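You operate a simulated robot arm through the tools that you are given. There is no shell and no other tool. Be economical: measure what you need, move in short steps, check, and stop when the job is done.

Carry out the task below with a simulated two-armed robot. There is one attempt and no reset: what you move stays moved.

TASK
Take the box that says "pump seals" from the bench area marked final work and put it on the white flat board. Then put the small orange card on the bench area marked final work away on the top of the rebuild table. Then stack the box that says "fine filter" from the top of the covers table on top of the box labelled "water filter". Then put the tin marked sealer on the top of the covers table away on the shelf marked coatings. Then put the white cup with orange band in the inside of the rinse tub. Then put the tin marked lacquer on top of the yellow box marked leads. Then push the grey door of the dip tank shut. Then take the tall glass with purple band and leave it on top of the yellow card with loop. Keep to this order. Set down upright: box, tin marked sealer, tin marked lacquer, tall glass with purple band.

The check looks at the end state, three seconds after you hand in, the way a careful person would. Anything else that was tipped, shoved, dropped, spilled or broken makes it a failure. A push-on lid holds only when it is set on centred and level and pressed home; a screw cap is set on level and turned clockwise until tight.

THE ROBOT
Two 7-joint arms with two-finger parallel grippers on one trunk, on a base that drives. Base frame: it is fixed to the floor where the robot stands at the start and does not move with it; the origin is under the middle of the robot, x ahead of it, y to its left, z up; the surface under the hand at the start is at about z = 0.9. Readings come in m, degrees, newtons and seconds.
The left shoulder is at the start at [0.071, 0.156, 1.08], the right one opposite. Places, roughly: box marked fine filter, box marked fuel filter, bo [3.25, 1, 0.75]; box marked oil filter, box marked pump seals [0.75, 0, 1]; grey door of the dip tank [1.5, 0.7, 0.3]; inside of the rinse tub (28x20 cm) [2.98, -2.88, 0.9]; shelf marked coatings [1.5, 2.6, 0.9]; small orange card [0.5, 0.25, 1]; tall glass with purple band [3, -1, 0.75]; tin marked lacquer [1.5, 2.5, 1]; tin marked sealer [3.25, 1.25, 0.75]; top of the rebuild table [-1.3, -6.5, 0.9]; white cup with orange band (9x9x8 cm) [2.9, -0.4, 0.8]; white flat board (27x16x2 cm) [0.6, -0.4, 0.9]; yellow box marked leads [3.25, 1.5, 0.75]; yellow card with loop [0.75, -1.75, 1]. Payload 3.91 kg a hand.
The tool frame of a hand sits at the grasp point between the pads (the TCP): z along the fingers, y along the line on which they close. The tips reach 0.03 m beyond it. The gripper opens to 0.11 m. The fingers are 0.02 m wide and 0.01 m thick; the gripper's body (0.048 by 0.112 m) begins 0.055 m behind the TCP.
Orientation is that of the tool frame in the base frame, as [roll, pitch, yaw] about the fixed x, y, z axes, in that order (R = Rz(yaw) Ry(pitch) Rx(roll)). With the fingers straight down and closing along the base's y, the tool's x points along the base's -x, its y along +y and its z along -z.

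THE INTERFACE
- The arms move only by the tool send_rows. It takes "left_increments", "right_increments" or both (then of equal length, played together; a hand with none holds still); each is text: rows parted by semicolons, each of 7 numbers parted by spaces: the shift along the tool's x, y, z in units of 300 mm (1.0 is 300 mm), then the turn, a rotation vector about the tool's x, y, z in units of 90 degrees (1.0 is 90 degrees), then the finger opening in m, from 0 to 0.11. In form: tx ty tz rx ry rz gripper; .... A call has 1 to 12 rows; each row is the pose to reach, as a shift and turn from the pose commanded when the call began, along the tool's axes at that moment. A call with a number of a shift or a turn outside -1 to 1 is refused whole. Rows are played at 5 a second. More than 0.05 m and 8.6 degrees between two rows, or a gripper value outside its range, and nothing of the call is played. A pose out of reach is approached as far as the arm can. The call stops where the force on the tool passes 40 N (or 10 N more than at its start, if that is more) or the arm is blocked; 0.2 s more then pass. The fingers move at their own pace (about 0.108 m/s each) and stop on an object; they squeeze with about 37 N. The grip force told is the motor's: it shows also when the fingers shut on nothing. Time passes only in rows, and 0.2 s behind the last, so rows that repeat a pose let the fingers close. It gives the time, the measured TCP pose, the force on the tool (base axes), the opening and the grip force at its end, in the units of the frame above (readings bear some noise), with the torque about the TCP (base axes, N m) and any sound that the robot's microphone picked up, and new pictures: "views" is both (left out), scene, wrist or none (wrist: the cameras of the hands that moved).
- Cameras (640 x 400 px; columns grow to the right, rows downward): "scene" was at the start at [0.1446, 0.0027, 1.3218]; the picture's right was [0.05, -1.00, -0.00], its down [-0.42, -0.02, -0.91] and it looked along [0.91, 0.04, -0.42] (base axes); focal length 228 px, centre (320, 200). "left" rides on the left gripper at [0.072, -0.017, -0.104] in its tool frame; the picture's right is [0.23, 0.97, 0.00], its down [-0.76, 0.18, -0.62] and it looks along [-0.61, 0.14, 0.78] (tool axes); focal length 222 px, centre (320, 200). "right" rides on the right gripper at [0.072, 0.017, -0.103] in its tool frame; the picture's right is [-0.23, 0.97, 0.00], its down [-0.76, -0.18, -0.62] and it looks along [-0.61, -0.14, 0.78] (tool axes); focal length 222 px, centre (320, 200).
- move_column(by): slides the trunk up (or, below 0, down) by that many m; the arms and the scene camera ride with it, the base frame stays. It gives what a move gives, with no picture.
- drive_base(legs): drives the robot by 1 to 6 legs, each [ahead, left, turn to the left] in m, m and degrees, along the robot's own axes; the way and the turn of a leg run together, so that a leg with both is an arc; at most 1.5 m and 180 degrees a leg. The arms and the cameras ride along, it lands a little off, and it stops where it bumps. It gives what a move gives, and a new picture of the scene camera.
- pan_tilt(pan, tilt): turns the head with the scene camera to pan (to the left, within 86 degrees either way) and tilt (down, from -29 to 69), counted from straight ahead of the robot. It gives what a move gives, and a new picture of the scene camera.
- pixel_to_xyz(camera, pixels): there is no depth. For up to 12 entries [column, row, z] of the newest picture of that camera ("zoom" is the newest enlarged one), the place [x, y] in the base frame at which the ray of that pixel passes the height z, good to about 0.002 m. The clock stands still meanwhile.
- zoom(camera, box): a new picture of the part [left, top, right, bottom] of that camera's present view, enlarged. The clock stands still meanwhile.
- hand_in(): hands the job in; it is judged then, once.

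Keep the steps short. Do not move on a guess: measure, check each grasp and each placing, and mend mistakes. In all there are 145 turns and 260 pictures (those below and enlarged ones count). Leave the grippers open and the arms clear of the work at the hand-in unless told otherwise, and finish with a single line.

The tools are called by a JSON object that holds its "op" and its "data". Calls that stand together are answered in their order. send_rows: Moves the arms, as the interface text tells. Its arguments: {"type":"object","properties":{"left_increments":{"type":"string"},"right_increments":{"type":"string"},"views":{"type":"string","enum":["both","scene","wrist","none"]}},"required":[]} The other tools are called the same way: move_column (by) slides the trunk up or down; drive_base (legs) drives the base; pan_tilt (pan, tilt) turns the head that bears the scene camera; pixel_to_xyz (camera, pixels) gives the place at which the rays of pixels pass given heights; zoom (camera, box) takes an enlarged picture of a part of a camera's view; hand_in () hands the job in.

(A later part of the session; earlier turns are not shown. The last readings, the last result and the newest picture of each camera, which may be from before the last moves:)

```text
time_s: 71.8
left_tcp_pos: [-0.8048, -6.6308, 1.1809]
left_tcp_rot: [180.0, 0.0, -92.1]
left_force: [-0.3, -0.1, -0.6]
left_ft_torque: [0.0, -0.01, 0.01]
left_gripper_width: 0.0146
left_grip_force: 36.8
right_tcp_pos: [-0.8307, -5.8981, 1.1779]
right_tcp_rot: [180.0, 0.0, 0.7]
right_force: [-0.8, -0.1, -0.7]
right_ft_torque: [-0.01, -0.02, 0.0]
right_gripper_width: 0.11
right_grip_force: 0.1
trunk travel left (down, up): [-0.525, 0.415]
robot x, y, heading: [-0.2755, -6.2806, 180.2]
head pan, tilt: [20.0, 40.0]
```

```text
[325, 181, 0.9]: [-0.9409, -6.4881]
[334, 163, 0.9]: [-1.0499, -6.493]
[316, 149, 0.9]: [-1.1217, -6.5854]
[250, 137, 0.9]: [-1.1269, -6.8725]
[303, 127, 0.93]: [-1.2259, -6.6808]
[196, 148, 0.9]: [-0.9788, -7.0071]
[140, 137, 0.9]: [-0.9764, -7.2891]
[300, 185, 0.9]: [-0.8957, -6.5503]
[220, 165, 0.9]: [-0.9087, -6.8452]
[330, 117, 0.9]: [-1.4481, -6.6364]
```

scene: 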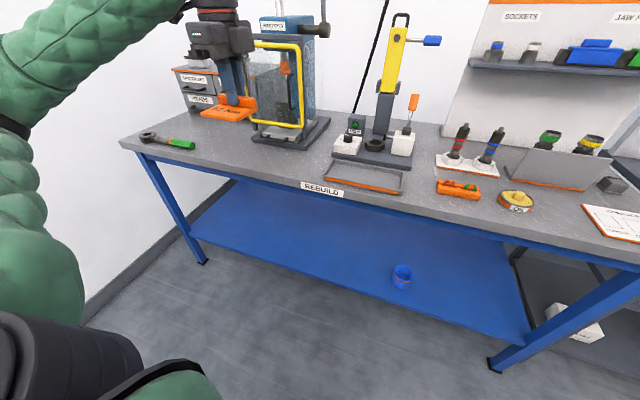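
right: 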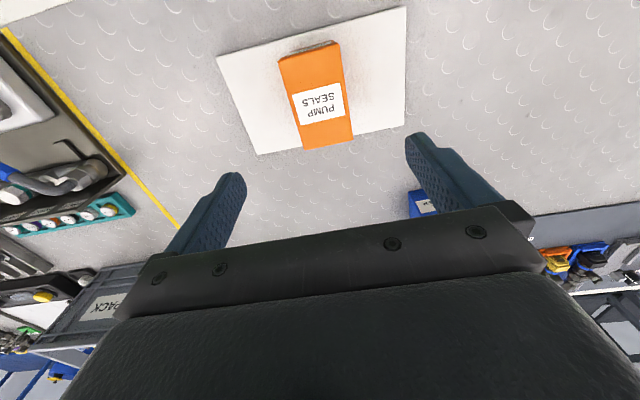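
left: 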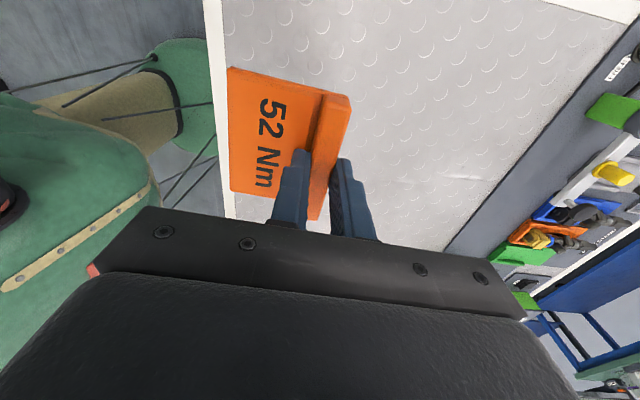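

Free area confirmed: x −0.92…−1.11, y −6.96…−6.5. Extending to (−1.005, −6.62), then lowering most of the way.

{"op": "send_rows", "data": {"left_increments": "0 0.134 0 0 0 0 0; 0 0.268 0 0 0 0 0; 0 0.4 0 0 0 0 0; 0 0.534 0 0 0 0 0; -0.009 0.668 0 0 0 0 0; -0.009 0.668 0.13 0 0 0 0; -0.009 0.668 0.26 0 0 0 0; -0.009 0.668 0.39 0 0 0 0; -0.009 0.668 0.52 0 0 0 0; -0.009 0.668 0.65 0 0 0 0; -0.009 0.668 0.74 0 0 0 0"}}

```text
time_s: 74.2
left_tcp_pos: [-1.0057, -6.6204, 0.9591]
left_tcp_rot: [180.0, -0.1, -92.2]
left_force: [0.6, 0.4, -1.3]
left_ft_torque: [-0.03, 0.02, 0.01]
left_gripper_width: 0.0144
left_grip_force: 36.9
right_tcp_pos: [-0.8308, -5.8985, 1.1779]
right_tcp_rot: [180.0, 0.0, 0.7]
right_force: [0.9, 0.3, -0.5]
right_ft_torque: [0.02, -0.02, 0.0]
right_gripper_width: 0.1099
right_grip_force: 0.0
trunk travel left (down, up): [-0.525, 0.415]
robot x, y, heading: [-0.2766, -6.2751, 180.0]
head pan, tilt: [20.0, 40.0]
```

scene: 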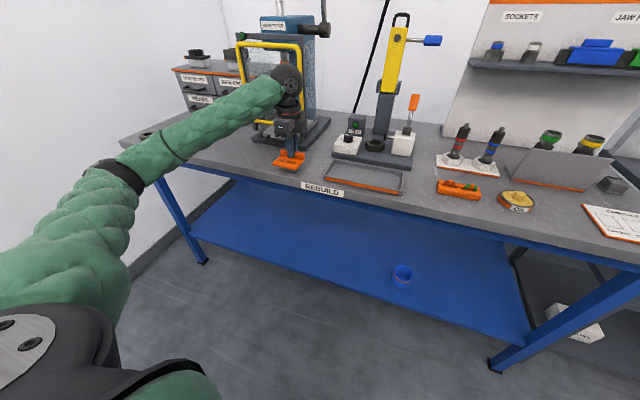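
left: 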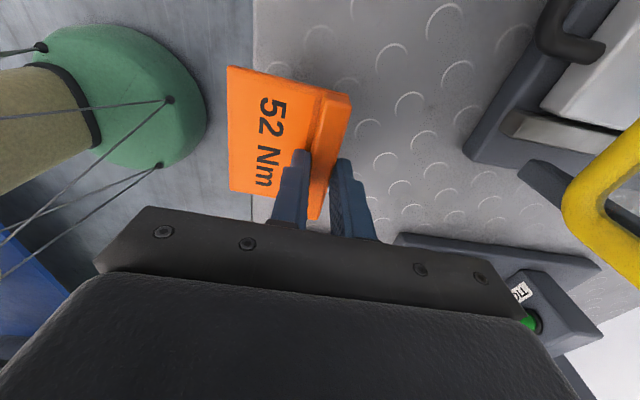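

The table's front edge shows near column 252 in the wrist view. I'll check the card's front edge against it.

{"op": "pixel_to_xyz", "data": {"camera": "left", "pixels": [[252, 30, 0.9], [253, 215, 0.9], [228, 66, 0.924], [230, 190, 0.924], [465, 155, 0.9], [395, 240, 0.905]]}}

```text
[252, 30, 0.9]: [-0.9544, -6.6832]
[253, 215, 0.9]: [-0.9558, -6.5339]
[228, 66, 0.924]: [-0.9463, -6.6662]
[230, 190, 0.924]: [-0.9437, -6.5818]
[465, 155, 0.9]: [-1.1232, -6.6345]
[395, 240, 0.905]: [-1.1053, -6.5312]
```

The edge is at x ≈ −0.955, so the card must go farther in. I'll check how near the yellow frame and press base are first.

{"op": "pixel_to_xyz", "data": {"camera": "left", "pixels": [[563, 205, 0.95], [563, 205, 1.0], [563, 205, 1.05], [640, 130, 0.95], [640, 130, 1.0], [520, 170, 0.92], [540, 40, 0.95], [480, 100, 0.92]]}}

{"op": "zoom", "data": {"camera": "scene", "box": [220, 20, 360, 200]}}

```text
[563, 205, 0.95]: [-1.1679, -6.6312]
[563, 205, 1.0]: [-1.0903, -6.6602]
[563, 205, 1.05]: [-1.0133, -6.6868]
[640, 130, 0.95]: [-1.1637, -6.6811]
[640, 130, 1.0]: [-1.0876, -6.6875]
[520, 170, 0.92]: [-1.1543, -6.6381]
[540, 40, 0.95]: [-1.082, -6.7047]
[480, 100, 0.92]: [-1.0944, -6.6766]
```

```text
2.22 times, centred on (290, 110) of scene
```

zoom: 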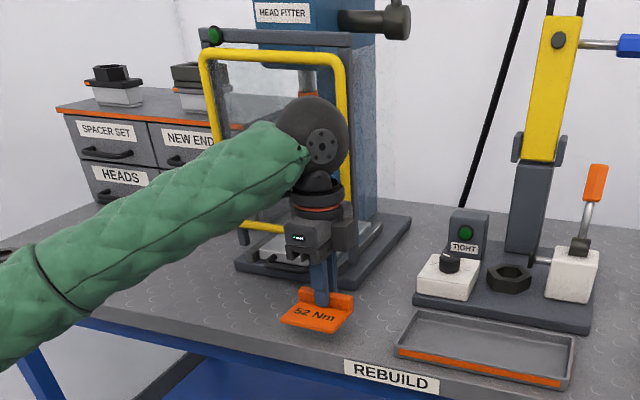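

There's room. Raising slightly and shifting to (−1.045, −6.57), farther from the frame, then lowering to touch.

{"op": "send_rows", "data": {"left_increments": "0 0 -0.1 0 0 0 0; -0.08 0.07 -0.1 0 0 0 0; -0.162 0.14 -0.1 0 0 0 0; -0.162 0.14 0 0 0 0 0; -0.162 0.14 0.03 0 0 0 0; -0.162 0.14 0.045 0 0 0 0; -0.162 0.14 0.052 0 0 0 0; -0.162 0.14 0.058 0 0 0 0; -0.162 0.14 0.064 0 0 0 0; -0.162 0.14 0.07 0 0 0 0"}}

```text
time_s: 76.4
left_tcp_pos: [-1.0453, -6.5695, 0.9372]
left_tcp_rot: [180.0, 0.1, -92.3]
left_force: [0.2, -0.4, 0.0]
left_ft_torque: [0.01, 0.01, -0.01]
left_gripper_width: 0.0145
left_grip_force: 37.0
right_tcp_pos: [-0.8303, -5.898, 1.1773]
right_tcp_rot: [-179.9, 0.0, 0.7]
right_force: [0.6, -0.3, -1.5]
right_ft_torque: [-0.02, -0.02, 0.0]
right_gripper_width: 0.1101
right_grip_force: 0.1
trunk travel left (down, up): [-0.525, 0.415]
robot x, y, heading: [-0.2769, -6.2772, 179.6]
head pan, tilt: [20.0, 40.0]
```

scene: 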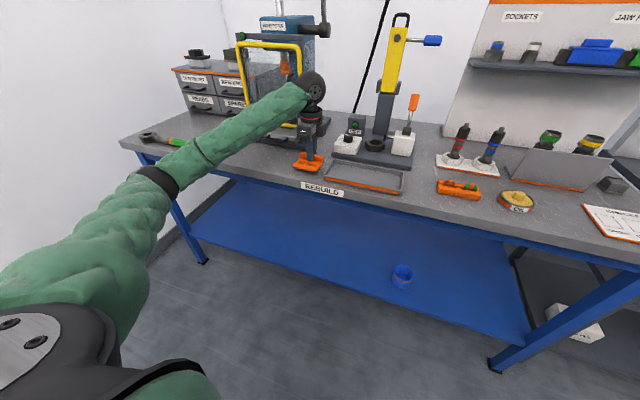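
left: 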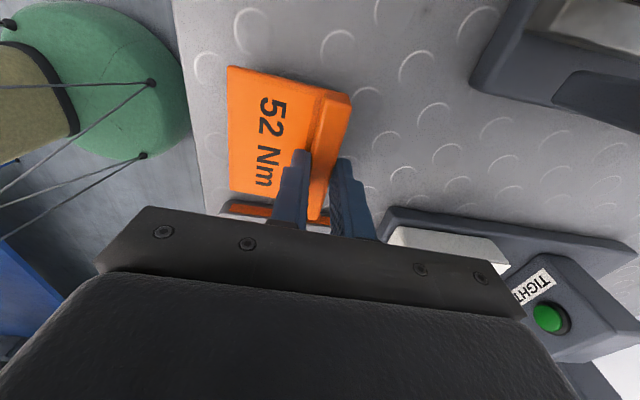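

Not touching yet; the table is a bit lower than 0.9. I'll check the gap to the tray.

{"op": "pixel_to_xyz", "data": {"camera": "left", "pixels": [[235, 203, 0.89], [228, 200, 0.9], [232, 190, 0.9], [312, 220, 0.9], [192, 150, 0.88], [390, 240, 0.9], [415, 210, 0.88]]}}

```text
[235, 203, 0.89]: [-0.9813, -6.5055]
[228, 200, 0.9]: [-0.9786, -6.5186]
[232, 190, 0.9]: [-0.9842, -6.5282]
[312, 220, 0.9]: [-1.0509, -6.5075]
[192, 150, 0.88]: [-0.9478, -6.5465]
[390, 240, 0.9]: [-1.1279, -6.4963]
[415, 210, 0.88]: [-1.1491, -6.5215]
```

I'll shift another 15 mm from the tray while lowering in small steps to contact.

{"op": "send_rows", "data": {"left_increments": "0.05 0 0 0 0 0 0; 0.05 0 0.01 0 0 0 0; 0.05 0 0.02 0 0 0 0; 0.05 0 0.03 0 0 0 0; 0.05 0 0.04 0 0 0 0; 0.05 0 0.047 0 0 0 0; 0.05 0 0.054 0 0 0 0; 0.05 0 0.061 0 0 0 0; 0.05 0 0.068 0 0 0 0; 0.05 0 0.075 0 0 0 0", "views": "wrist"}}

```text
time_s: 78.6
left_tcp_pos: [-1.0458, -6.5847, 0.9188]
left_tcp_rot: [179.7, 0.0, -92.2]
left_force: [-8.2, -1.0, 28.6]
left_ft_torque: [-0.02, 0.11, 0.01]
left_gripper_width: 0.0149
left_grip_force: 37.0
right_tcp_pos: [-0.8297, -5.8975, 1.179]
right_tcp_rot: [-179.9, 0.0, 0.7]
right_force: [0.2, -0.3, 0.5]
right_ft_torque: [-0.01, 0.05, 0.01]
right_gripper_width: 0.1099
right_grip_force: 0.1
trunk travel left (down, up): [-0.525, 0.415]
robot x, y, heading: [-0.2776, -6.2818, 179.9]
head pan, tilt: [20.0, 40.0]
```

left: 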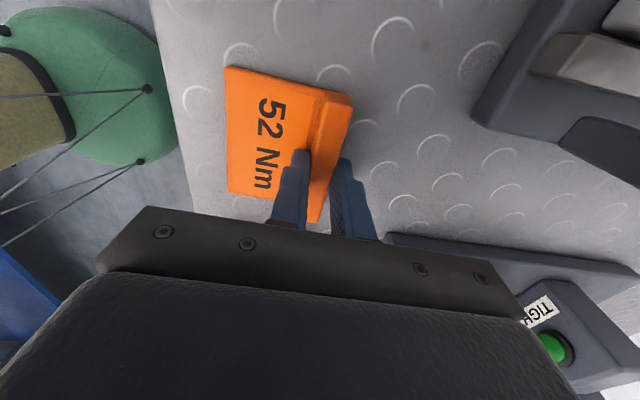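

Contact: table top is at about 0.878. Easing, opening a little, rising, then pulling back.

{"op": "send_rows", "data": {"left_increments": "0 0 -0.009 0 0 0 0; 0 0 -0.009 0 0 0 0.04; 0 0 -0.009 0 0 0 0.05; 0 0 -0.06 0 0 0 0.05; 0 0 -0.2 0 0 0 0.05; 0 0 -0.35 0 0 0 0.05; 0 0 -0.5 0 0 0 0.05; 0 0 -0.65 0 0 0 0.05; 0 0 -0.8 0 0 0 0.05; 0 -0.15 -0.85 0 0 0 0.08; 0 -0.3 -0.85 0 0 0 0.11; 0 -0.45 -0.85 0 0 0 0.11"}}

```text
time_s: 81.2
left_tcp_pos: [-0.9103, -6.5904, 1.1703]
left_tcp_rot: [180.0, 0.1, -92.2]
left_force: [0.5, 0.5, -0.2]
left_ft_torque: [-0.01, 0.03, 0.0]
left_gripper_width: 0.1099
left_grip_force: 0.0
right_tcp_pos: [-0.83, -5.8979, 1.1791]
right_tcp_rot: [180.0, 0.2, 0.6]
right_force: [1.1, 0.3, -0.5]
right_ft_torque: [0.02, 0.0, 0.01]
right_gripper_width: 0.1101
right_grip_force: 0.0
trunk travel left (down, up): [-0.525, 0.415]
robot x, y, heading: [-0.2812, -6.2774, 179.9]
head pan, tilt: [20.0, 40.0]
```

scene: 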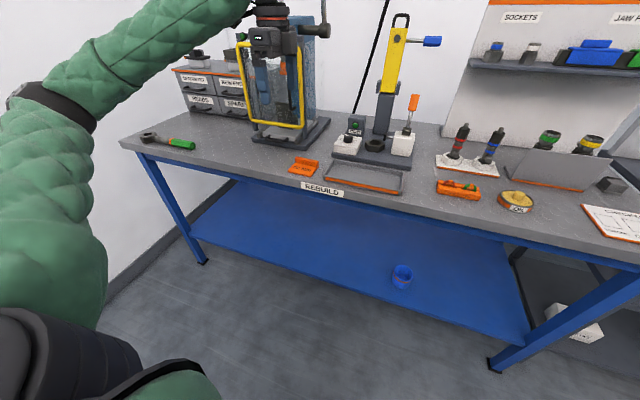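
left: 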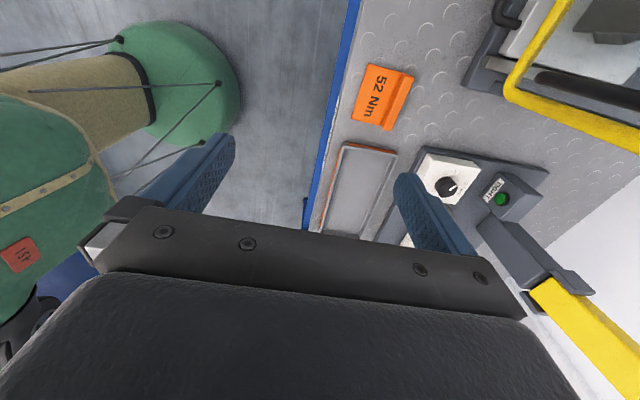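

The card lies on the rebuild table, well back from the edge. Now I pull back, turn around, and look for the way to the covers table.

{"op": "drive_base", "data": {"legs": [[-0.2, 0, 0], [0, 0, 90], [0, 0, 90]]}}

{"op": "pan_tilt", "data": {"pan": 0, "tilt": 15}}

{"op": "pan_tilt", "data": {"pan": 60, "tilt": 15}}

```text
time_s: 90.3
left_tcp_pos: [0.5604, -5.9806, 1.1691]
left_tcp_rot: [179.9, 0.0, 86.8]
left_force: [-0.7, -0.3, 0.8]
left_ft_torque: [-0.05, 0.0, 0.01]
left_gripper_width: 0.1101
left_grip_force: 0.0
right_tcp_pos: [0.4676, -6.6715, 1.1779]
right_tcp_rot: [179.9, 0.1, 179.7]
right_force: [-0.1, 0.5, 0.7]
right_ft_torque: [0.01, -0.03, 0.0]
right_gripper_width: 0.1098
right_grip_force: 0.1
trunk travel left (down, up): [-0.525, 0.415]
robot x, y, heading: [-0.0797, -6.2818, -0.9]
head pan, tilt: [20.0, 40.0]
```

scene: 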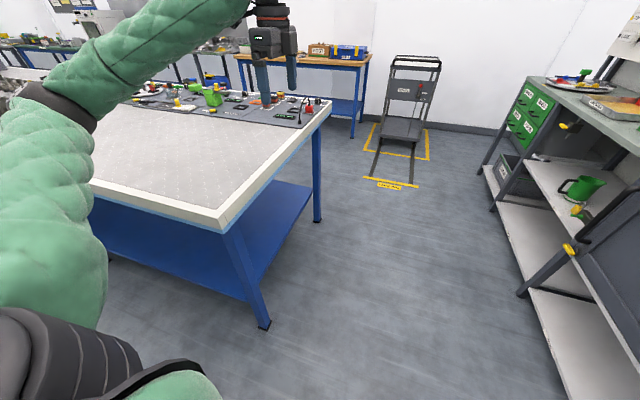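

```text
time_s: 91.2
left_tcp_pos: [0.5596, -5.9807, 1.1699]
left_tcp_rot: [-180.0, 0.1, 86.8]
left_force: [-0.1, -0.3, -1.1]
left_ft_torque: [0.02, 0.02, -0.01]
left_gripper_width: 0.1103
left_grip_force: 0.0
right_tcp_pos: [0.4688, -6.6716, 1.1778]
right_tcp_rot: [-180.0, 0.0, 179.7]
right_force: [-0.2, 0.6, 0.4]
right_ft_torque: [-0.01, 0.0, 0.02]
right_gripper_width: 0.1101
right_grip_force: 0.0
trunk travel left (down, up): [-0.525, 0.415]
robot x, y, heading: [-0.0802, -6.2794, -1.5]
head pan, tilt: [0.0, 15.0]
```

scene: 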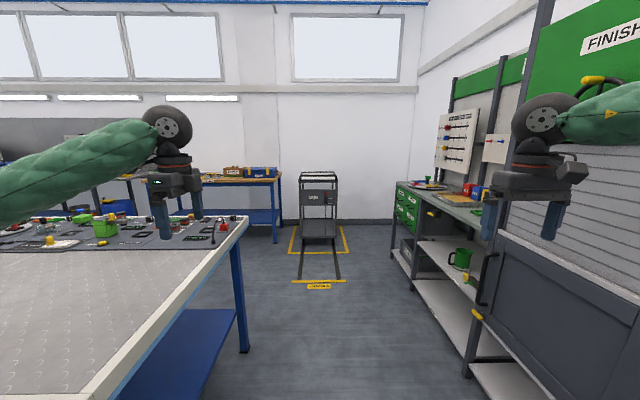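

```text
time_s: 92.5
left_tcp_pos: [0.5601, -5.9802, 1.17]
left_tcp_rot: [179.9, 0.1, 86.8]
left_force: [0.9, -0.4, 0.6]
left_ft_torque: [-0.01, 0.01, 0.03]
left_gripper_width: 0.1103
left_grip_force: 0.1
right_tcp_pos: [0.4673, -6.6711, 1.1778]
right_tcp_rot: [180.0, 0.0, 179.7]
right_force: [-0.9, 0.3, -0.3]
right_ft_torque: [0.05, -0.02, -0.01]
right_gripper_width: 0.1097
right_grip_force: 0.2
trunk travel left (down, up): [-0.525, 0.415]
robot x, y, heading: [-0.0783, -6.2823, -1.2]
head pan, tilt: [60.0, 15.0]
```

scene: 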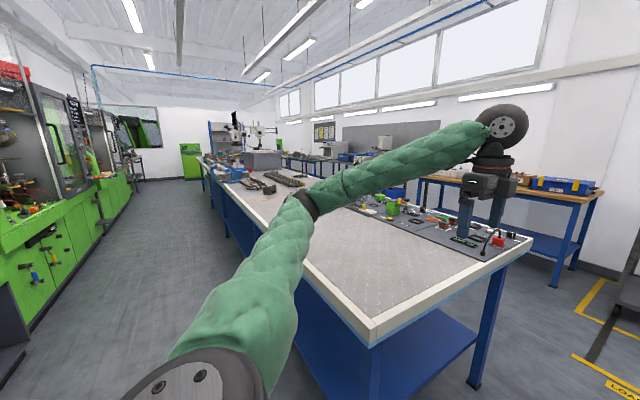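

I'll measure the bench's back corner and the wall tables to check the rear aisle's width.

{"op": "pixel_to_xyz", "data": {"camera": "scene", "pixels": [[532, 242, 0.9], [372, 345, 0.9], [553, 287, 0], [583, 200, 0.9], [473, 388, 0], [425, 178, 0.9], [575, 272, 0], [590, 365, 0], [600, 188, 0.9]]}}

{"op": "zoom", "data": {"camera": "scene", "box": [340, 130, 620, 290]}}

```text
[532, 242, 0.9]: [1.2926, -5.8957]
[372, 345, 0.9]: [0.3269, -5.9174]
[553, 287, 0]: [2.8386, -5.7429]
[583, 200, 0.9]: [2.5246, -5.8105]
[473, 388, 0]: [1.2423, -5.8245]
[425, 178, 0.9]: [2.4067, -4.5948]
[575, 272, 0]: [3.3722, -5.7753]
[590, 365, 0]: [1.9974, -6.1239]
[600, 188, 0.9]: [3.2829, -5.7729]
```

```text
2.29 times, centred on (480, 210) of scene
```

zoom: 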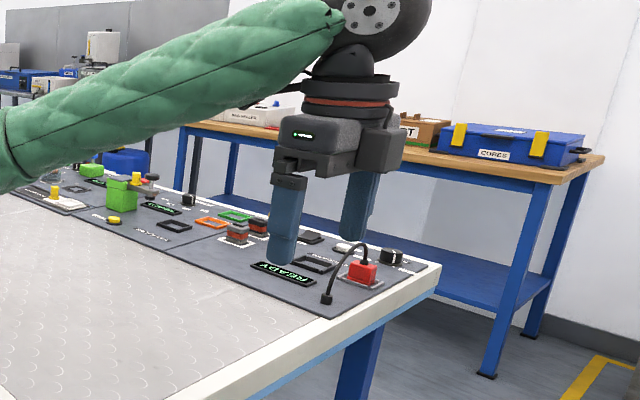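

The rear aisle is about 1.2 m wide (bench back x = 1.29, wall tables from x ≈ 2.5). I'll turn left, strafe around the bench end, go in a little, and face the wall tables.

{"op": "drive_base", "data": {"legs": [[0, 0, 91], [0, -1.0, 0], [0, -0.95, 0]]}}

{"op": "pan_tilt", "data": {"pan": 0, "tilt": 20}}

```text
time_s: 106.1
left_tcp_pos: [1.5632, -5.6498, 1.1699]
left_tcp_rot: [180.0, 0.0, 177.6]
left_force: [-0.5, 0.2, -0.3]
left_ft_torque: [0.02, 0.03, -0.01]
left_gripper_width: 0.1101
left_grip_force: 0.1
right_tcp_pos: [2.2561, -5.7318, 1.1784]
right_tcp_rot: [-179.9, 0.0, -89.4]
right_force: [0.7, -0.3, -0.4]
right_ft_torque: [-0.03, 0.04, -0.01]
right_gripper_width: 0.1102
right_grip_force: 0.0
trunk travel left (down, up): [-0.525, 0.415]
robot x, y, heading: [1.8664, -6.2869, 89.9]
head pan, tilt: [60.0, 15.0]
```

scene: 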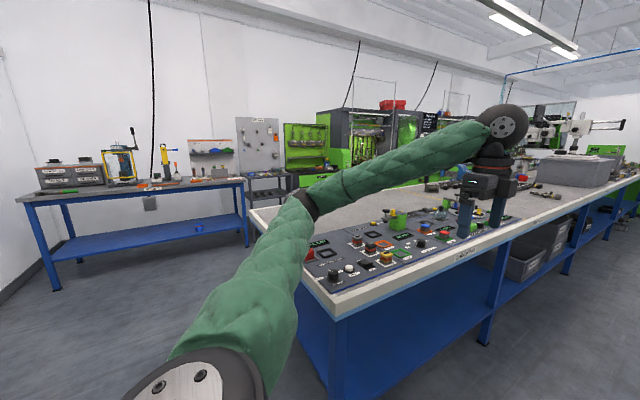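

```text
time_s: 107.4
left_tcp_pos: [1.5616, -5.6507, 1.1692]
left_tcp_rot: [-179.9, 0.0, 177.5]
left_force: [-0.2, -0.7, -0.7]
left_ft_torque: [-0.02, 0.0, 0.02]
left_gripper_width: 0.1099
left_grip_force: 0.0
right_tcp_pos: [2.254, -5.7329, 1.1776]
right_tcp_rot: [-180.0, 0.1, -89.5]
right_force: [0.0, 1.2, 0.8]
right_ft_torque: [0.0, -0.04, 0.03]
right_gripper_width: 0.1102
right_grip_force: 0.1
trunk travel left (down, up): [-0.525, 0.415]
robot x, y, heading: [1.8716, -6.288, 89.8]
head pan, tilt: [0.0, 20.0]
```

scene: 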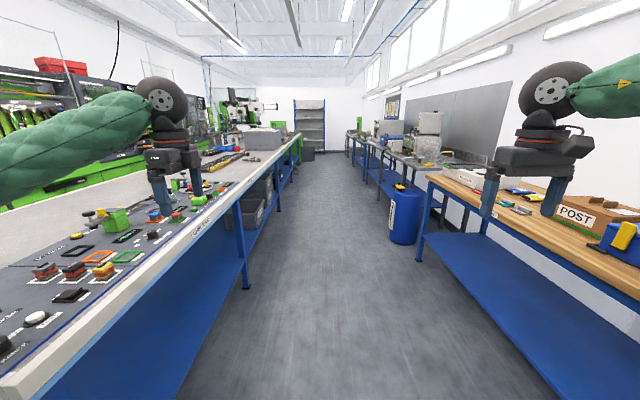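

The rear aisle is clear. Measuring the blue barrel and table fronts.

{"op": "pixel_to_xyz", "data": {"camera": "scene", "pixels": [[391, 240, 0], [420, 258, 0], [378, 195, 0.9], [350, 153, 0], [275, 212, 0], [245, 288, 0], [404, 160, 0.9], [428, 177, 0.9], [365, 190, 0], [299, 142, 0.9]]}}

{"op": "zoom", "data": {"camera": "scene", "box": [270, 80, 450, 200]}}

```text
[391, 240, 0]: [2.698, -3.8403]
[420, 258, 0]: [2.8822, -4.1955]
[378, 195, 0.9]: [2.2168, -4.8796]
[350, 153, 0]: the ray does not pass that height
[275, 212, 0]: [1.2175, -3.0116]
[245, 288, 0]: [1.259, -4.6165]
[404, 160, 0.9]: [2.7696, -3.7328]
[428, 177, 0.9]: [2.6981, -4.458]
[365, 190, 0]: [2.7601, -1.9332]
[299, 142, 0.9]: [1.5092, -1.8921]
```

```text
3.33 times, centred on (360, 140) of scene
```

zoom: 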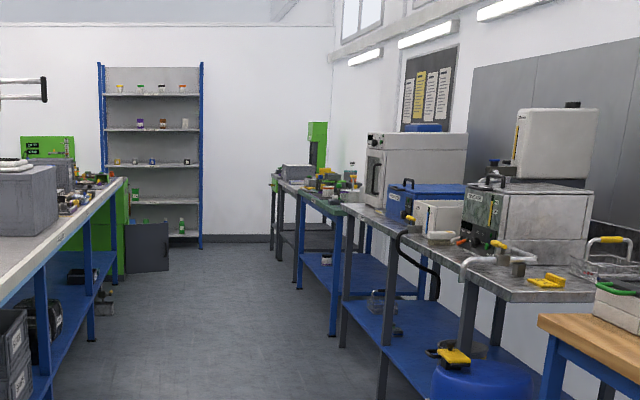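

Tables' fronts are at x ≈ 2.7, and the coatings rack stands at the aisle's end; the dip tank's grey door stands open into the aisle. Moving in and turning to face the wall tables, then strafing left.

{"op": "drive_base", "data": {"legs": [[0.75, 0, 0], [0, 0, -90], [0, 1.3, 0], [0, 1.3, 0]]}}

```text
time_s: 127.5
left_tcp_pos: [2.5524, -2.6461, 1.1698]
left_tcp_rot: [179.9, 0.0, 87.3]
left_force: [0.5, 0.3, 0.6]
left_ft_torque: [-0.03, 0.0, 0.01]
left_gripper_width: 0.11
left_grip_force: 0.1
right_tcp_pos: [2.4661, -3.3378, 1.1776]
right_tcp_rot: [180.0, 0.0, -179.5]
right_force: [0.2, -0.5, -0.3]
right_ft_torque: [-0.02, 0.03, -0.04]
right_gripper_width: 0.1098
right_grip_force: 0.0
trunk travel left (down, up): [-0.525, 0.415]
robot x, y, heading: [1.913, -2.9548, -0.7]
head pan, tilt: [0.0, 20.0]
```

scene: 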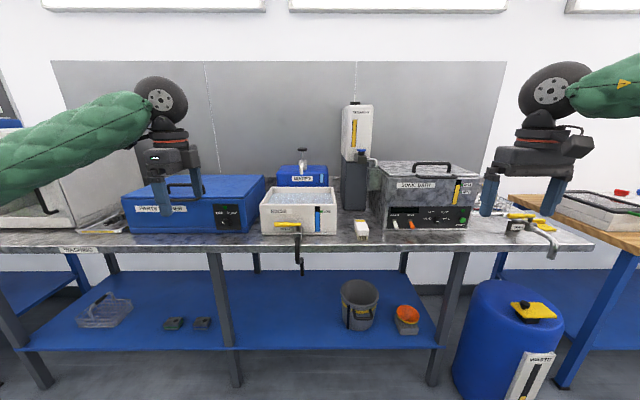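

The rinse tub (white, with water) is ahead at (298,210). Continuing left toward y ≈ −0.5.

{"op": "drive_base", "data": {"legs": [[0, 1.3, 0.5], [0, 1.1, 0]]}}

{"op": "pan_tilt", "data": {"pan": 55, "tilt": 20}}

```text
time_s: 139.3
left_tcp_pos: [2.5613, -0.2513, 1.1696]
left_tcp_rot: [-180.0, 0.1, 87.7]
left_force: [-0.4, 0.8, -0.4]
left_ft_torque: [0.0, -0.02, -0.02]
left_gripper_width: 0.1101
left_grip_force: 0.0
right_tcp_pos: [2.4797, -0.9439, 1.177]
right_tcp_rot: [179.9, 0.1, -179.2]
right_force: [-0.5, 0.1, -0.5]
right_ft_torque: [-0.03, 0.0, -0.04]
right_gripper_width: 0.1101
right_grip_force: 0.0
trunk travel left (down, up): [-0.525, 0.415]
robot x, y, heading: [1.925, -0.5641, -0.1]
head pan, tilt: [0.0, 20.0]
```

scene: 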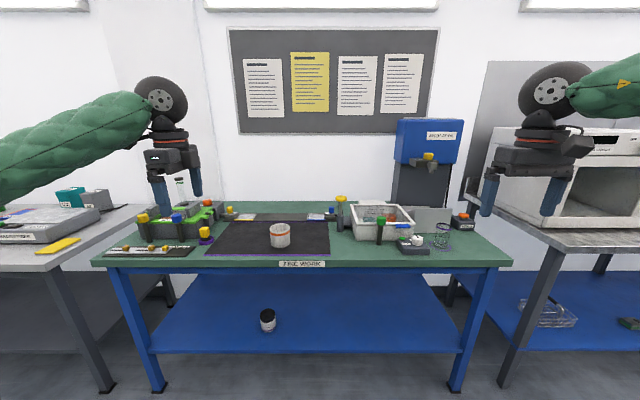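

```text
time_s: 140.5
left_tcp_pos: [2.5625, -0.2511, 1.1702]
left_tcp_rot: [-180.0, -0.1, 87.8]
left_force: [-0.8, -0.4, 0.2]
left_ft_torque: [0.02, -0.01, 0.02]
left_gripper_width: 0.1105
left_grip_force: 0.1
right_tcp_pos: [2.4788, -0.9445, 1.1788]
right_tcp_rot: [180.0, 0.0, -179.4]
right_force: [0.0, -0.1, 0.5]
right_ft_torque: [0.01, 0.03, -0.01]
right_gripper_width: 0.11
right_grip_force: 0.0
trunk travel left (down, up): [-0.525, 0.415]
robot x, y, heading: [1.9271, -0.5601, -0.2]
head pan, tilt: [55.0, 20.0]
```

scene: 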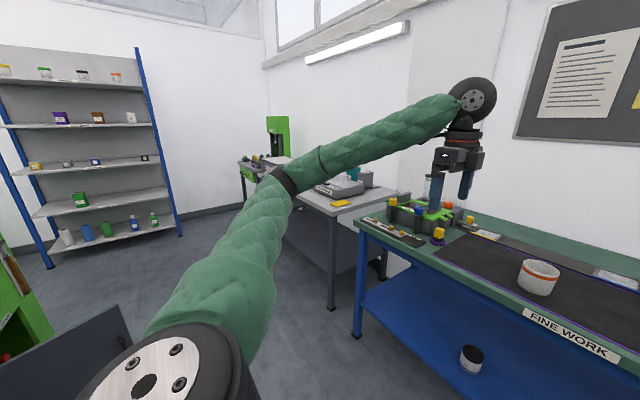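

The dip tank's open door shows at lower left. I'll look more toward it.

{"op": "pan_tilt", "data": {"pan": 86, "tilt": 35}}

```text
time_s: 141.5
left_tcp_pos: [2.5622, -0.2511, 1.1692]
left_tcp_rot: [180.0, 0.0, 87.7]
left_force: [0.3, 0.1, 0.8]
left_ft_torque: [0.0, -0.01, -0.03]
left_gripper_width: 0.1102
left_grip_force: 0.0
right_tcp_pos: [2.4801, -0.9442, 1.1781]
right_tcp_rot: [180.0, 0.0, -179.4]
right_force: [-0.1, 0.7, -0.7]
right_ft_torque: [0.03, -0.02, -0.01]
right_gripper_width: 0.1102
right_grip_force: 0.1
trunk travel left (down, up): [-0.525, 0.415]
robot x, y, heading: [1.931, -0.56, -0.2]
head pan, tilt: [85.9, 35.0]
```

scene: 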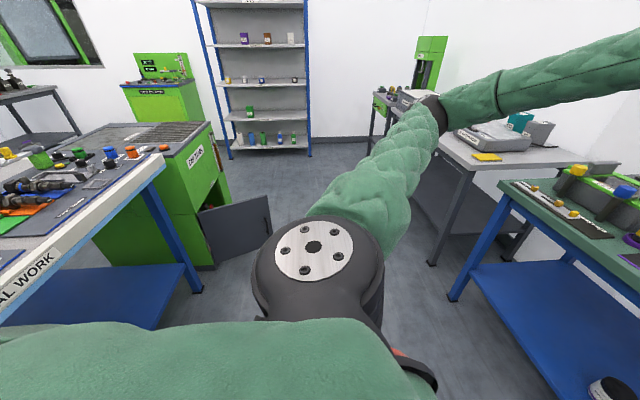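

{"op": "zoom", "data": {"camera": "scene", "box": [80, 100, 330, 280]}}

{"op": "pixel_to_xyz", "data": {"camera": "scene", "pixels": [[214, 266, 0], [275, 241, 0], [197, 210, 0.5], [266, 196, 0.5], [216, 267, 0], [230, 205, 0], [188, 170, 0.9], [232, 160, 0], [310, 157, 0], [428, 262, 0], [455, 298, 0], [415, 198, 0]]}}

```text
2.22 times, centred on (205, 190) of scene
```

zoom: 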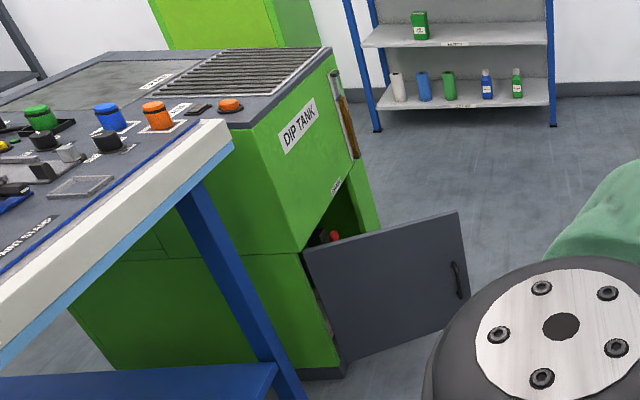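

```text
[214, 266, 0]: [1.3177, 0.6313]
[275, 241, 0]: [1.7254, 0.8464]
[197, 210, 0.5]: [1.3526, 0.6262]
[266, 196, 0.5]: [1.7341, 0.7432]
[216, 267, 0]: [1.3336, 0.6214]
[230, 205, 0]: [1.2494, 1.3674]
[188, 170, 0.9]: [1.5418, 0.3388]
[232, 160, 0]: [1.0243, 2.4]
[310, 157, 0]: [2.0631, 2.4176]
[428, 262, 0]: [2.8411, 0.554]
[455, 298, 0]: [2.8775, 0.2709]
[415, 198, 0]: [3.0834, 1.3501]
```

The door spans from its hinge (1.35, 0.63) to its free edge (1.73, 0.77), so I must pass at x ≥ 2.15. Moving forward 0.25 m, then left.

{"op": "drive_base", "data": {"legs": [[0.25, 0.3, 0], [0, 1.2, 0]]}}

{"op": "pan_tilt", "data": {"pan": 0, "tilt": 35}}

```text
time_s: 149.6
left_tcp_pos: [2.817, 1.2532, 1.1699]
left_tcp_rot: [180.0, 0.0, 87.6]
left_force: [-0.2, 0.8, -0.1]
left_ft_torque: [-0.05, -0.03, -0.01]
left_gripper_width: 0.1101
left_grip_force: 0.2
right_tcp_pos: [2.7356, 0.5612, 1.1781]
right_tcp_rot: [180.0, 0.0, -179.5]
right_force: [0.1, -0.3, 0.3]
right_ft_torque: [-0.04, -0.01, 0.02]
right_gripper_width: 0.1101
right_grip_force: 0.1
trunk travel left (down, up): [-0.525, 0.415]
robot x, y, heading: [2.1822, 0.9438, -0.4]
head pan, tilt: [85.9, 35.0]
```

scene: 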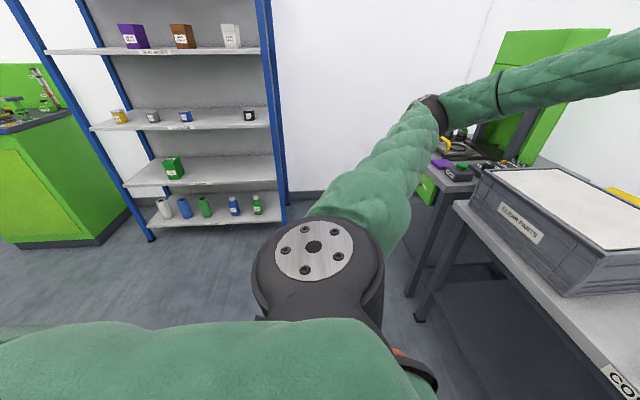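

```text
time_s: 151.2
left_tcp_pos: [2.8162, 1.2516, 1.1696]
left_tcp_rot: [-180.0, 0.0, 87.6]
left_force: [0.1, -0.3, -0.4]
left_ft_torque: [0.03, 0.01, -0.01]
left_gripper_width: 0.1101
left_grip_force: 0.1
right_tcp_pos: [2.7348, 0.5605, 1.1775]
right_tcp_rot: [180.0, 0.0, -179.5]
right_force: [-0.7, -0.3, 0.0]
right_ft_torque: [0.02, 0.02, 0.01]
right_gripper_width: 0.11
right_grip_force: 0.0
trunk travel left (down, up): [-0.525, 0.415]
robot x, y, heading: [2.1815, 0.9454, -0.3]
head pan, tilt: [0.0, 35.0]
```

scene: 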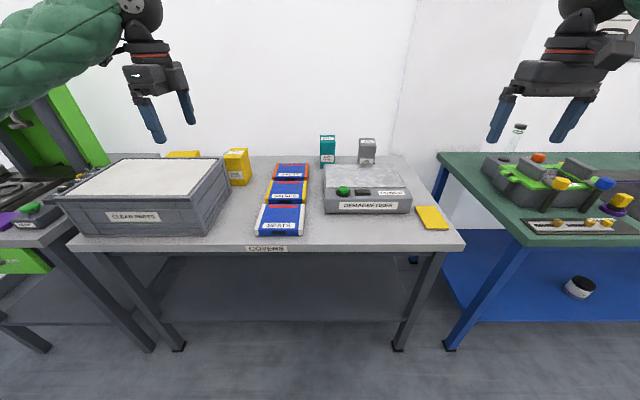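

The COVERS table is ahead. Zooming to read the labels.

{"op": "zoom", "data": {"camera": "scene", "box": [150, 125, 290, 215]}}

{"op": "zoom", "data": {"camera": "scene", "box": [260, 120, 420, 240]}}

```text
4.44 times, centred on (220, 170) of scene
```

zoom: 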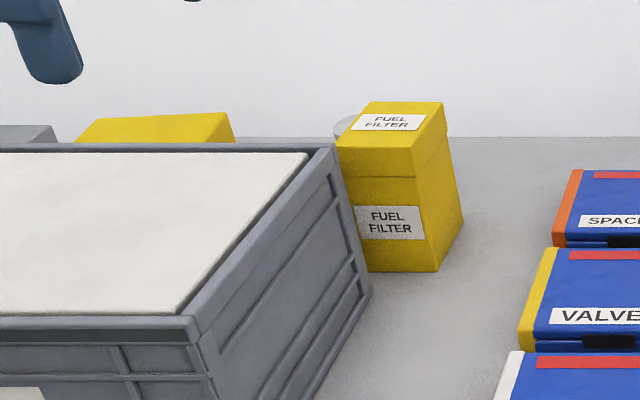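

```text
3.33 times, centred on (340, 180) of scene
```

zoom: 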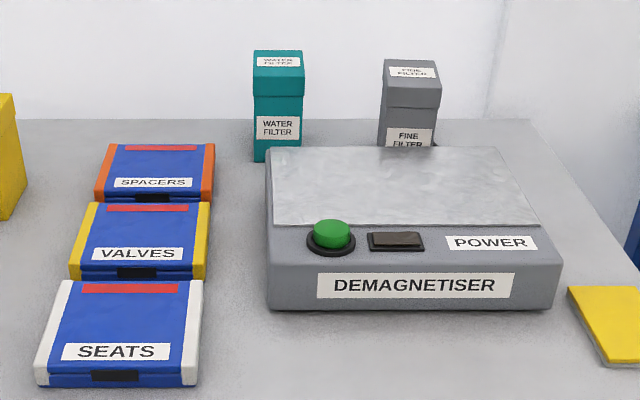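

{"op": "pixel_to_xyz", "data": {"camera": "zoom", "pixels": [[255, 160, 0.75], [303, 160, 0.75], [252, 94, 0.85], [303, 94, 0.85], [380, 103, 0.85], [441, 103, 0.85], [386, 60, 0.85], [437, 60, 0.85], [255, 51, 0.85], [303, 51, 0.85], [267, 150, 0.82], [500, 150, 0.82]]}}

{"op": "pixel_to_xyz", "data": {"camera": "scene", "pixels": [[72, 245, 0.75], [462, 243, 0.75], [180, 350, 0], [398, 350, 0], [233, 186, 0.75], [248, 184, 0.75], [225, 182, 0.75], [405, 158, 0.75], [205, 233, 0.75], [226, 158, 0.9], [110, 158, 0.9]]}}

```text
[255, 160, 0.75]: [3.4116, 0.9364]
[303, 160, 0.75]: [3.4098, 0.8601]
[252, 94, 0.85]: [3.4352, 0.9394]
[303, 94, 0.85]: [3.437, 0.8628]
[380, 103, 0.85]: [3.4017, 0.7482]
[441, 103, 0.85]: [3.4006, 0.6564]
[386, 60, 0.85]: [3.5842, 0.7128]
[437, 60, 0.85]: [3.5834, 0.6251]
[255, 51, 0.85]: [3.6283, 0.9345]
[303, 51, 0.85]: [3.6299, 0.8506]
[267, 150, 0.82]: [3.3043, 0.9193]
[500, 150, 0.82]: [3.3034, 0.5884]
```

```text
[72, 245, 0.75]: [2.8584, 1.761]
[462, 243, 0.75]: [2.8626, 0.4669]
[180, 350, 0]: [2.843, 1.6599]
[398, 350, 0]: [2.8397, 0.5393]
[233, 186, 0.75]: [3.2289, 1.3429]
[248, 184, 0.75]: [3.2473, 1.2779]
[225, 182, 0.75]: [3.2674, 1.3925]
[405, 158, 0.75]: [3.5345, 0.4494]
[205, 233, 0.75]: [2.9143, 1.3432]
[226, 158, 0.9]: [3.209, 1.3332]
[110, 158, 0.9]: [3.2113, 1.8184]
```

The fine filter (grey) and water filter (teal) stand at the back, behind the demagnetiser. I'll approach the table and look again, camera tilted down.

{"op": "drive_base", "data": {"legs": [[0.33, -0.05, 0.4]]}}

{"op": "pan_tilt", "data": {"pan": -10, "tilt": 38}}

{"op": "zoom", "data": {"camera": "scene", "box": [220, 100, 400, 220]}}

```text
time_s: 153.4
left_tcp_pos: [3.1422, 1.2059, 1.169]
left_tcp_rot: [-179.9, 0.0, 88.0]
left_force: [0.1, 0.0, 0.0]
left_ft_torque: [0.02, 0.04, -0.01]
left_gripper_width: 0.1098
left_grip_force: 0.1
right_tcp_pos: [3.064, 0.5136, 1.1777]
right_tcp_rot: [180.0, 0.0, -179.2]
right_force: [0.4, -0.2, 0.3]
right_ft_torque: [-0.02, 0.06, -0.02]
right_gripper_width: 0.1098
right_grip_force: 0.1
trunk travel left (down, up): [-0.525, 0.415]
robot x, y, heading: [2.5126, 0.8967, -0.0]
head pan, tilt: [0.0, 35.0]
```

scene: 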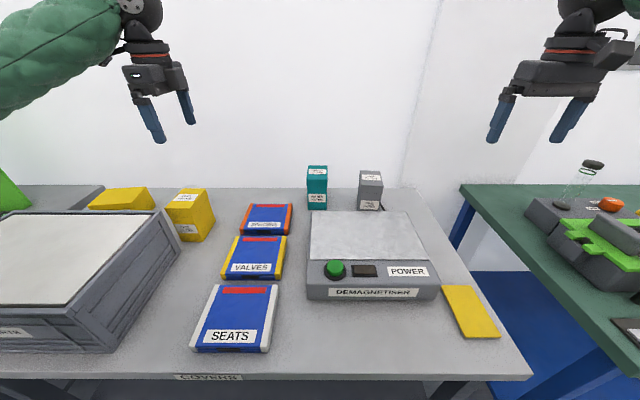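

```text
time_s: 154.1
left_tcp_pos: [3.1423, 1.2075, 1.1692]
left_tcp_rot: [179.9, 0.0, 87.9]
left_force: [-0.1, 0.8, 0.8]
left_ft_torque: [0.01, 0.0, -0.01]
left_gripper_width: 0.11
left_grip_force: 0.0
right_tcp_pos: [3.0644, 0.5136, 1.1779]
right_tcp_rot: [179.9, 0.0, -179.1]
right_force: [-0.8, 0.4, -0.2]
right_ft_torque: [0.02, 0.0, 0.0]
right_gripper_width: 0.1102
right_grip_force: 0.1
trunk travel left (down, up): [-0.525, 0.415]
robot x, y, heading: [2.5085, 0.8943, -0.2]
head pan, tilt: [-10.0, 38.0]
```

scene: 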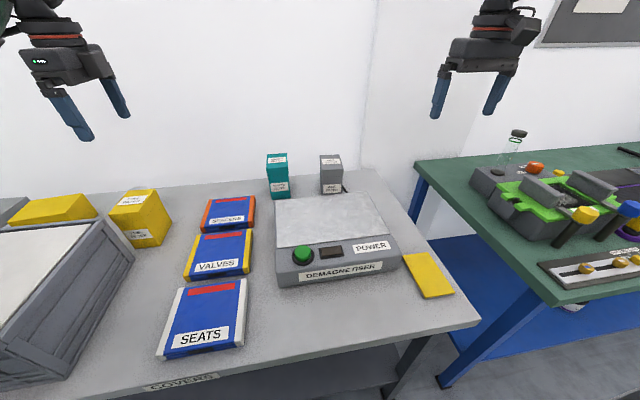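

```text
3.33 times, centred on (310, 160) of scene
```

zoom: 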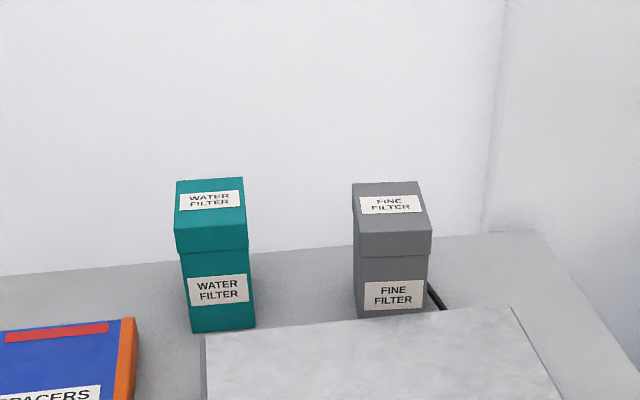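

{"op": "pixel_to_xyz", "data": {"camera": "zoom", "pixels": [[191, 333, 0.75], [254, 328, 0.75], [176, 222, 0.85], [246, 222, 0.85], [176, 222, 0.87], [177, 180, 0.87], [243, 178, 0.87], [356, 232, 0.87], [432, 230, 0.87], [353, 184, 0.87], [417, 182, 0.87], [176, 222, 0.86]]}}

```text
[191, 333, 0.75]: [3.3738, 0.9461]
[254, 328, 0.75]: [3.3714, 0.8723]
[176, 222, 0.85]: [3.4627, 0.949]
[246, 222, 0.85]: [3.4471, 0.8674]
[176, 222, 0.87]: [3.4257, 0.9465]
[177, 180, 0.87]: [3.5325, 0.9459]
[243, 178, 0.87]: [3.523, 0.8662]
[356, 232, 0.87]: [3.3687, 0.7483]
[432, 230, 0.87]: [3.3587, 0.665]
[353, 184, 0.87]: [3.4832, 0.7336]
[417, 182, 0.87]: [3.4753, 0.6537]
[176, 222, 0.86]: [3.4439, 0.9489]
```

The two views disagree on height, so the table isn't quite at 0.75. I'll take wrist-camera pictures to triangulate.

{"op": "send_rows", "data": {"right_increments": "0 0 0 0 0 0 0.11", "left_increments": "0 0 0 0 0 0 0.11", "views": "wrist"}}

{"op": "pixel_to_xyz", "data": {"camera": "scene", "pixels": [[402, 256, 0.75], [402, 256, 0.8], [402, 256, 0.85], [425, 298, 0.75], [425, 298, 0.8], [425, 298, 0.85], [453, 290, 0.8]]}}

```text
time_s: 154.5
left_tcp_pos: [3.1425, 1.2067, 1.1694]
left_tcp_rot: [180.0, 0.0, 87.9]
left_force: [0.5, -0.4, 0.2]
left_ft_torque: [-0.01, -0.01, 0.01]
left_gripper_width: 0.11
left_grip_force: 0.0
right_tcp_pos: [3.0644, 0.5136, 1.1768]
right_tcp_rot: [-180.0, 0.0, -179.1]
right_force: [-0.3, 0.1, -0.3]
right_ft_torque: [0.01, 0.04, -0.01]
right_gripper_width: 0.1103
right_grip_force: 0.0
trunk travel left (down, up): [-0.525, 0.415]
robot x, y, heading: [2.5115, 0.8917, 0.2]
head pan, tilt: [-10.0, 38.0]
```

right: 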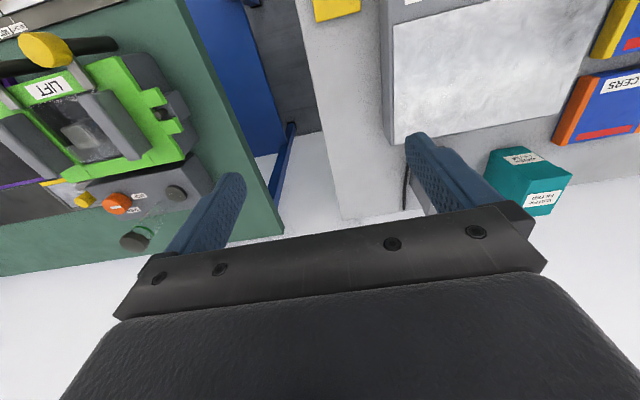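
left: 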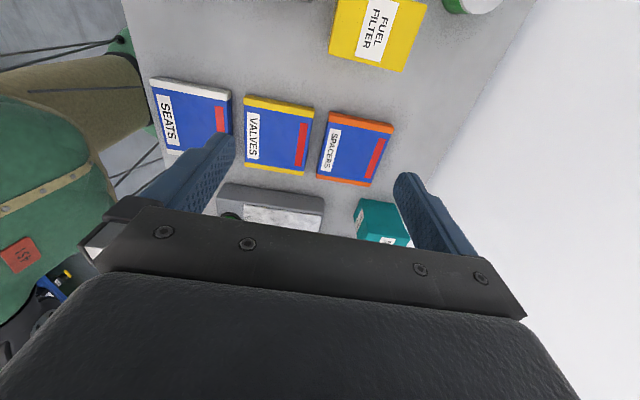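

```text
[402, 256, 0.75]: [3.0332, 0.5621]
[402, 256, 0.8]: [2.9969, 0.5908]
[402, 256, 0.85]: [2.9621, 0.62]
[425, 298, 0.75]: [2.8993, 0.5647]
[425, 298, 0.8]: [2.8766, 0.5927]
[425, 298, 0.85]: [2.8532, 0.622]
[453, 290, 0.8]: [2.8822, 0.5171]
```

{"op": "pixel_to_xyz", "data": {"camera": "right", "pixels": [[360, 12, 0.75], [360, 12, 0.8], [360, 12, 0.85]]}}

{"op": "zoom", "data": {"camera": "right", "box": [470, 130, 590, 230]}}

{"op": "zoom", "data": {"camera": "left", "box": [300, 0, 540, 250]}}

```text
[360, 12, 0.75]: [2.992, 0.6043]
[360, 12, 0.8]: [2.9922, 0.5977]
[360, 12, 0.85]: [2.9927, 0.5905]
```

```text
4.00 times, centred on (530, 180) of right
```

zoom: 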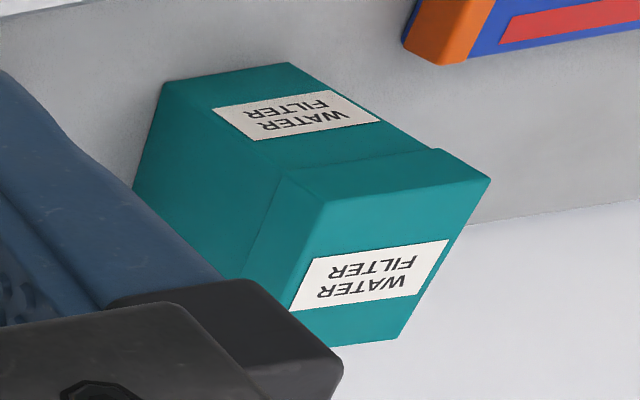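

```text
1.60 times, centred on (420, 125) of left
```

zoom: 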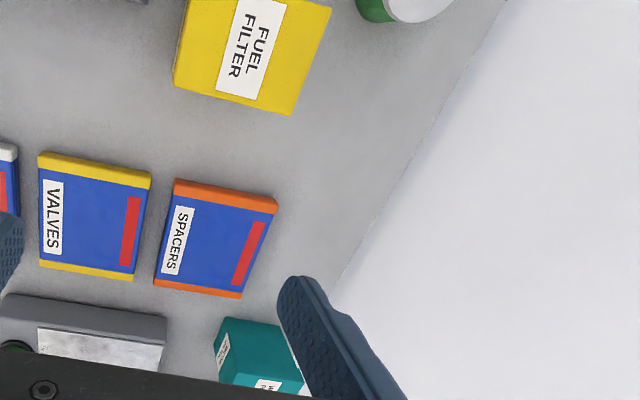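

Triangulation gives a table top at z ≈ 0.80. Now the box's edges through the right wrist camera at several heights.

{"op": "pixel_to_xyz", "data": {"camera": "right", "pixels": [[491.25, 151.25, 0.8], [522, 145.5, 0.8], [531.25, 180.75, 0.9], [531.25, 180.75, 0.93], [572.5, 174.5, 0.9], [572.5, 174.5, 0.93], [550, 214.5, 0.9], [550, 214.5, 0.93]]}}

```text
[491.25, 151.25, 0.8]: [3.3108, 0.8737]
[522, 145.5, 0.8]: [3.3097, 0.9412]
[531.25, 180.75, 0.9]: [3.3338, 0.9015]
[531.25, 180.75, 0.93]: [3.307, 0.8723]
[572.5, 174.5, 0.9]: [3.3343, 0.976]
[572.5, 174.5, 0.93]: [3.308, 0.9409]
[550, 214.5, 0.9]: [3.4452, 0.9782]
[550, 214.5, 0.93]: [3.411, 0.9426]
```

The water filter is exact: top z 0.93, x 3.308–3.411, y 0.872–0.942. Now the right hand moves left to see the fine filter.

{"op": "send_rows", "data": {"right_increments": "0 0.14 0 0 0 0 0.11; 0 0.28 0 0 0 0 0.11; 0 0.42 0 0 0 0 0.11; -0.009 0.567 0 0 0 0 0.11; -0.009 0.567 0 0 0 0 0.11", "views": "wrist"}}

{"op": "zoom", "data": {"camera": "right", "box": [200, 100, 440, 240]}}

```text
time_s: 155.7
left_tcp_pos: [3.1426, 1.2057, 1.1702]
left_tcp_rot: [180.0, -0.1, 88.0]
left_force: [-0.4, -0.1, 0.0]
left_ft_torque: [0.01, -0.02, -0.01]
left_gripper_width: 0.1103
left_grip_force: 0.2
right_tcp_pos: [3.0636, 0.6843, 1.1778]
right_tcp_rot: [179.9, 0.0, -179.1]
right_force: [0.1, -0.7, -0.1]
right_ft_torque: [0.03, 0.01, -0.02]
right_gripper_width: 0.1101
right_grip_force: 0.1
trunk travel left (down, up): [-0.525, 0.415]
robot x, y, heading: [2.5121, 0.8944, 0.2]
head pan, tilt: [-10.0, 38.0]
```

right: 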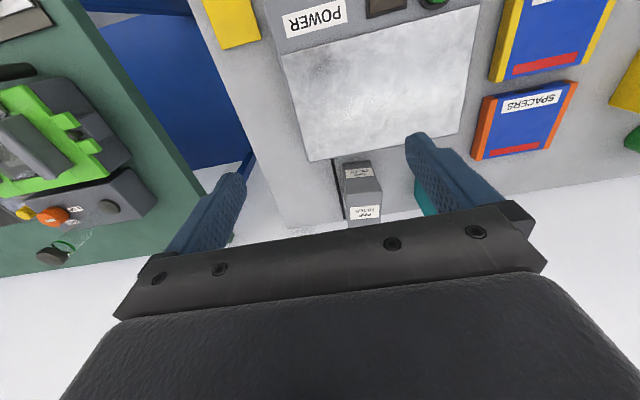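

```text
2.67 times, centred on (320, 170) of right
```

zoom: 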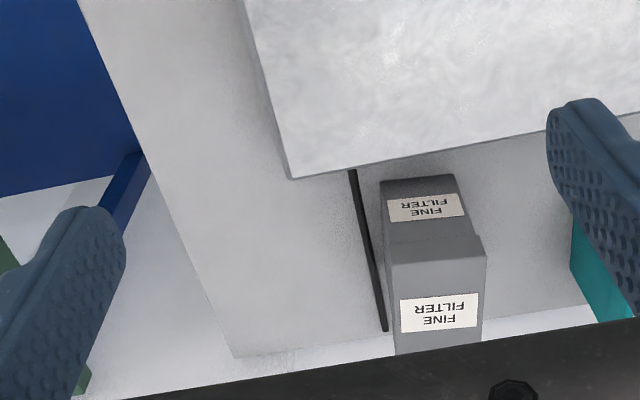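

{"op": "pixel_to_xyz", "data": {"camera": "zoom", "pixels": [[382, 184, 0.8], [455, 176, 0.8], [392, 262, 0.9], [486, 254, 0.9], [392, 262, 0.92], [486, 254, 0.92], [392, 262, 0.94], [486, 254, 0.94], [482, 344, 0.92], [396, 354, 0.92]]}}

```text
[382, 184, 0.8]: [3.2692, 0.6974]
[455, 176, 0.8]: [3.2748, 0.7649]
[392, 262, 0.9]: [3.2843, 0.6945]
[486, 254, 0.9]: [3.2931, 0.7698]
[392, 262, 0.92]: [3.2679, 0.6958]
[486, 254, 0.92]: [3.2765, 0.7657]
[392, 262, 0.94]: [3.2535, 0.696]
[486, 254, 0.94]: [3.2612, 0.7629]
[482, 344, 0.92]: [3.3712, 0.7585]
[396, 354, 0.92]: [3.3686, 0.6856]
```

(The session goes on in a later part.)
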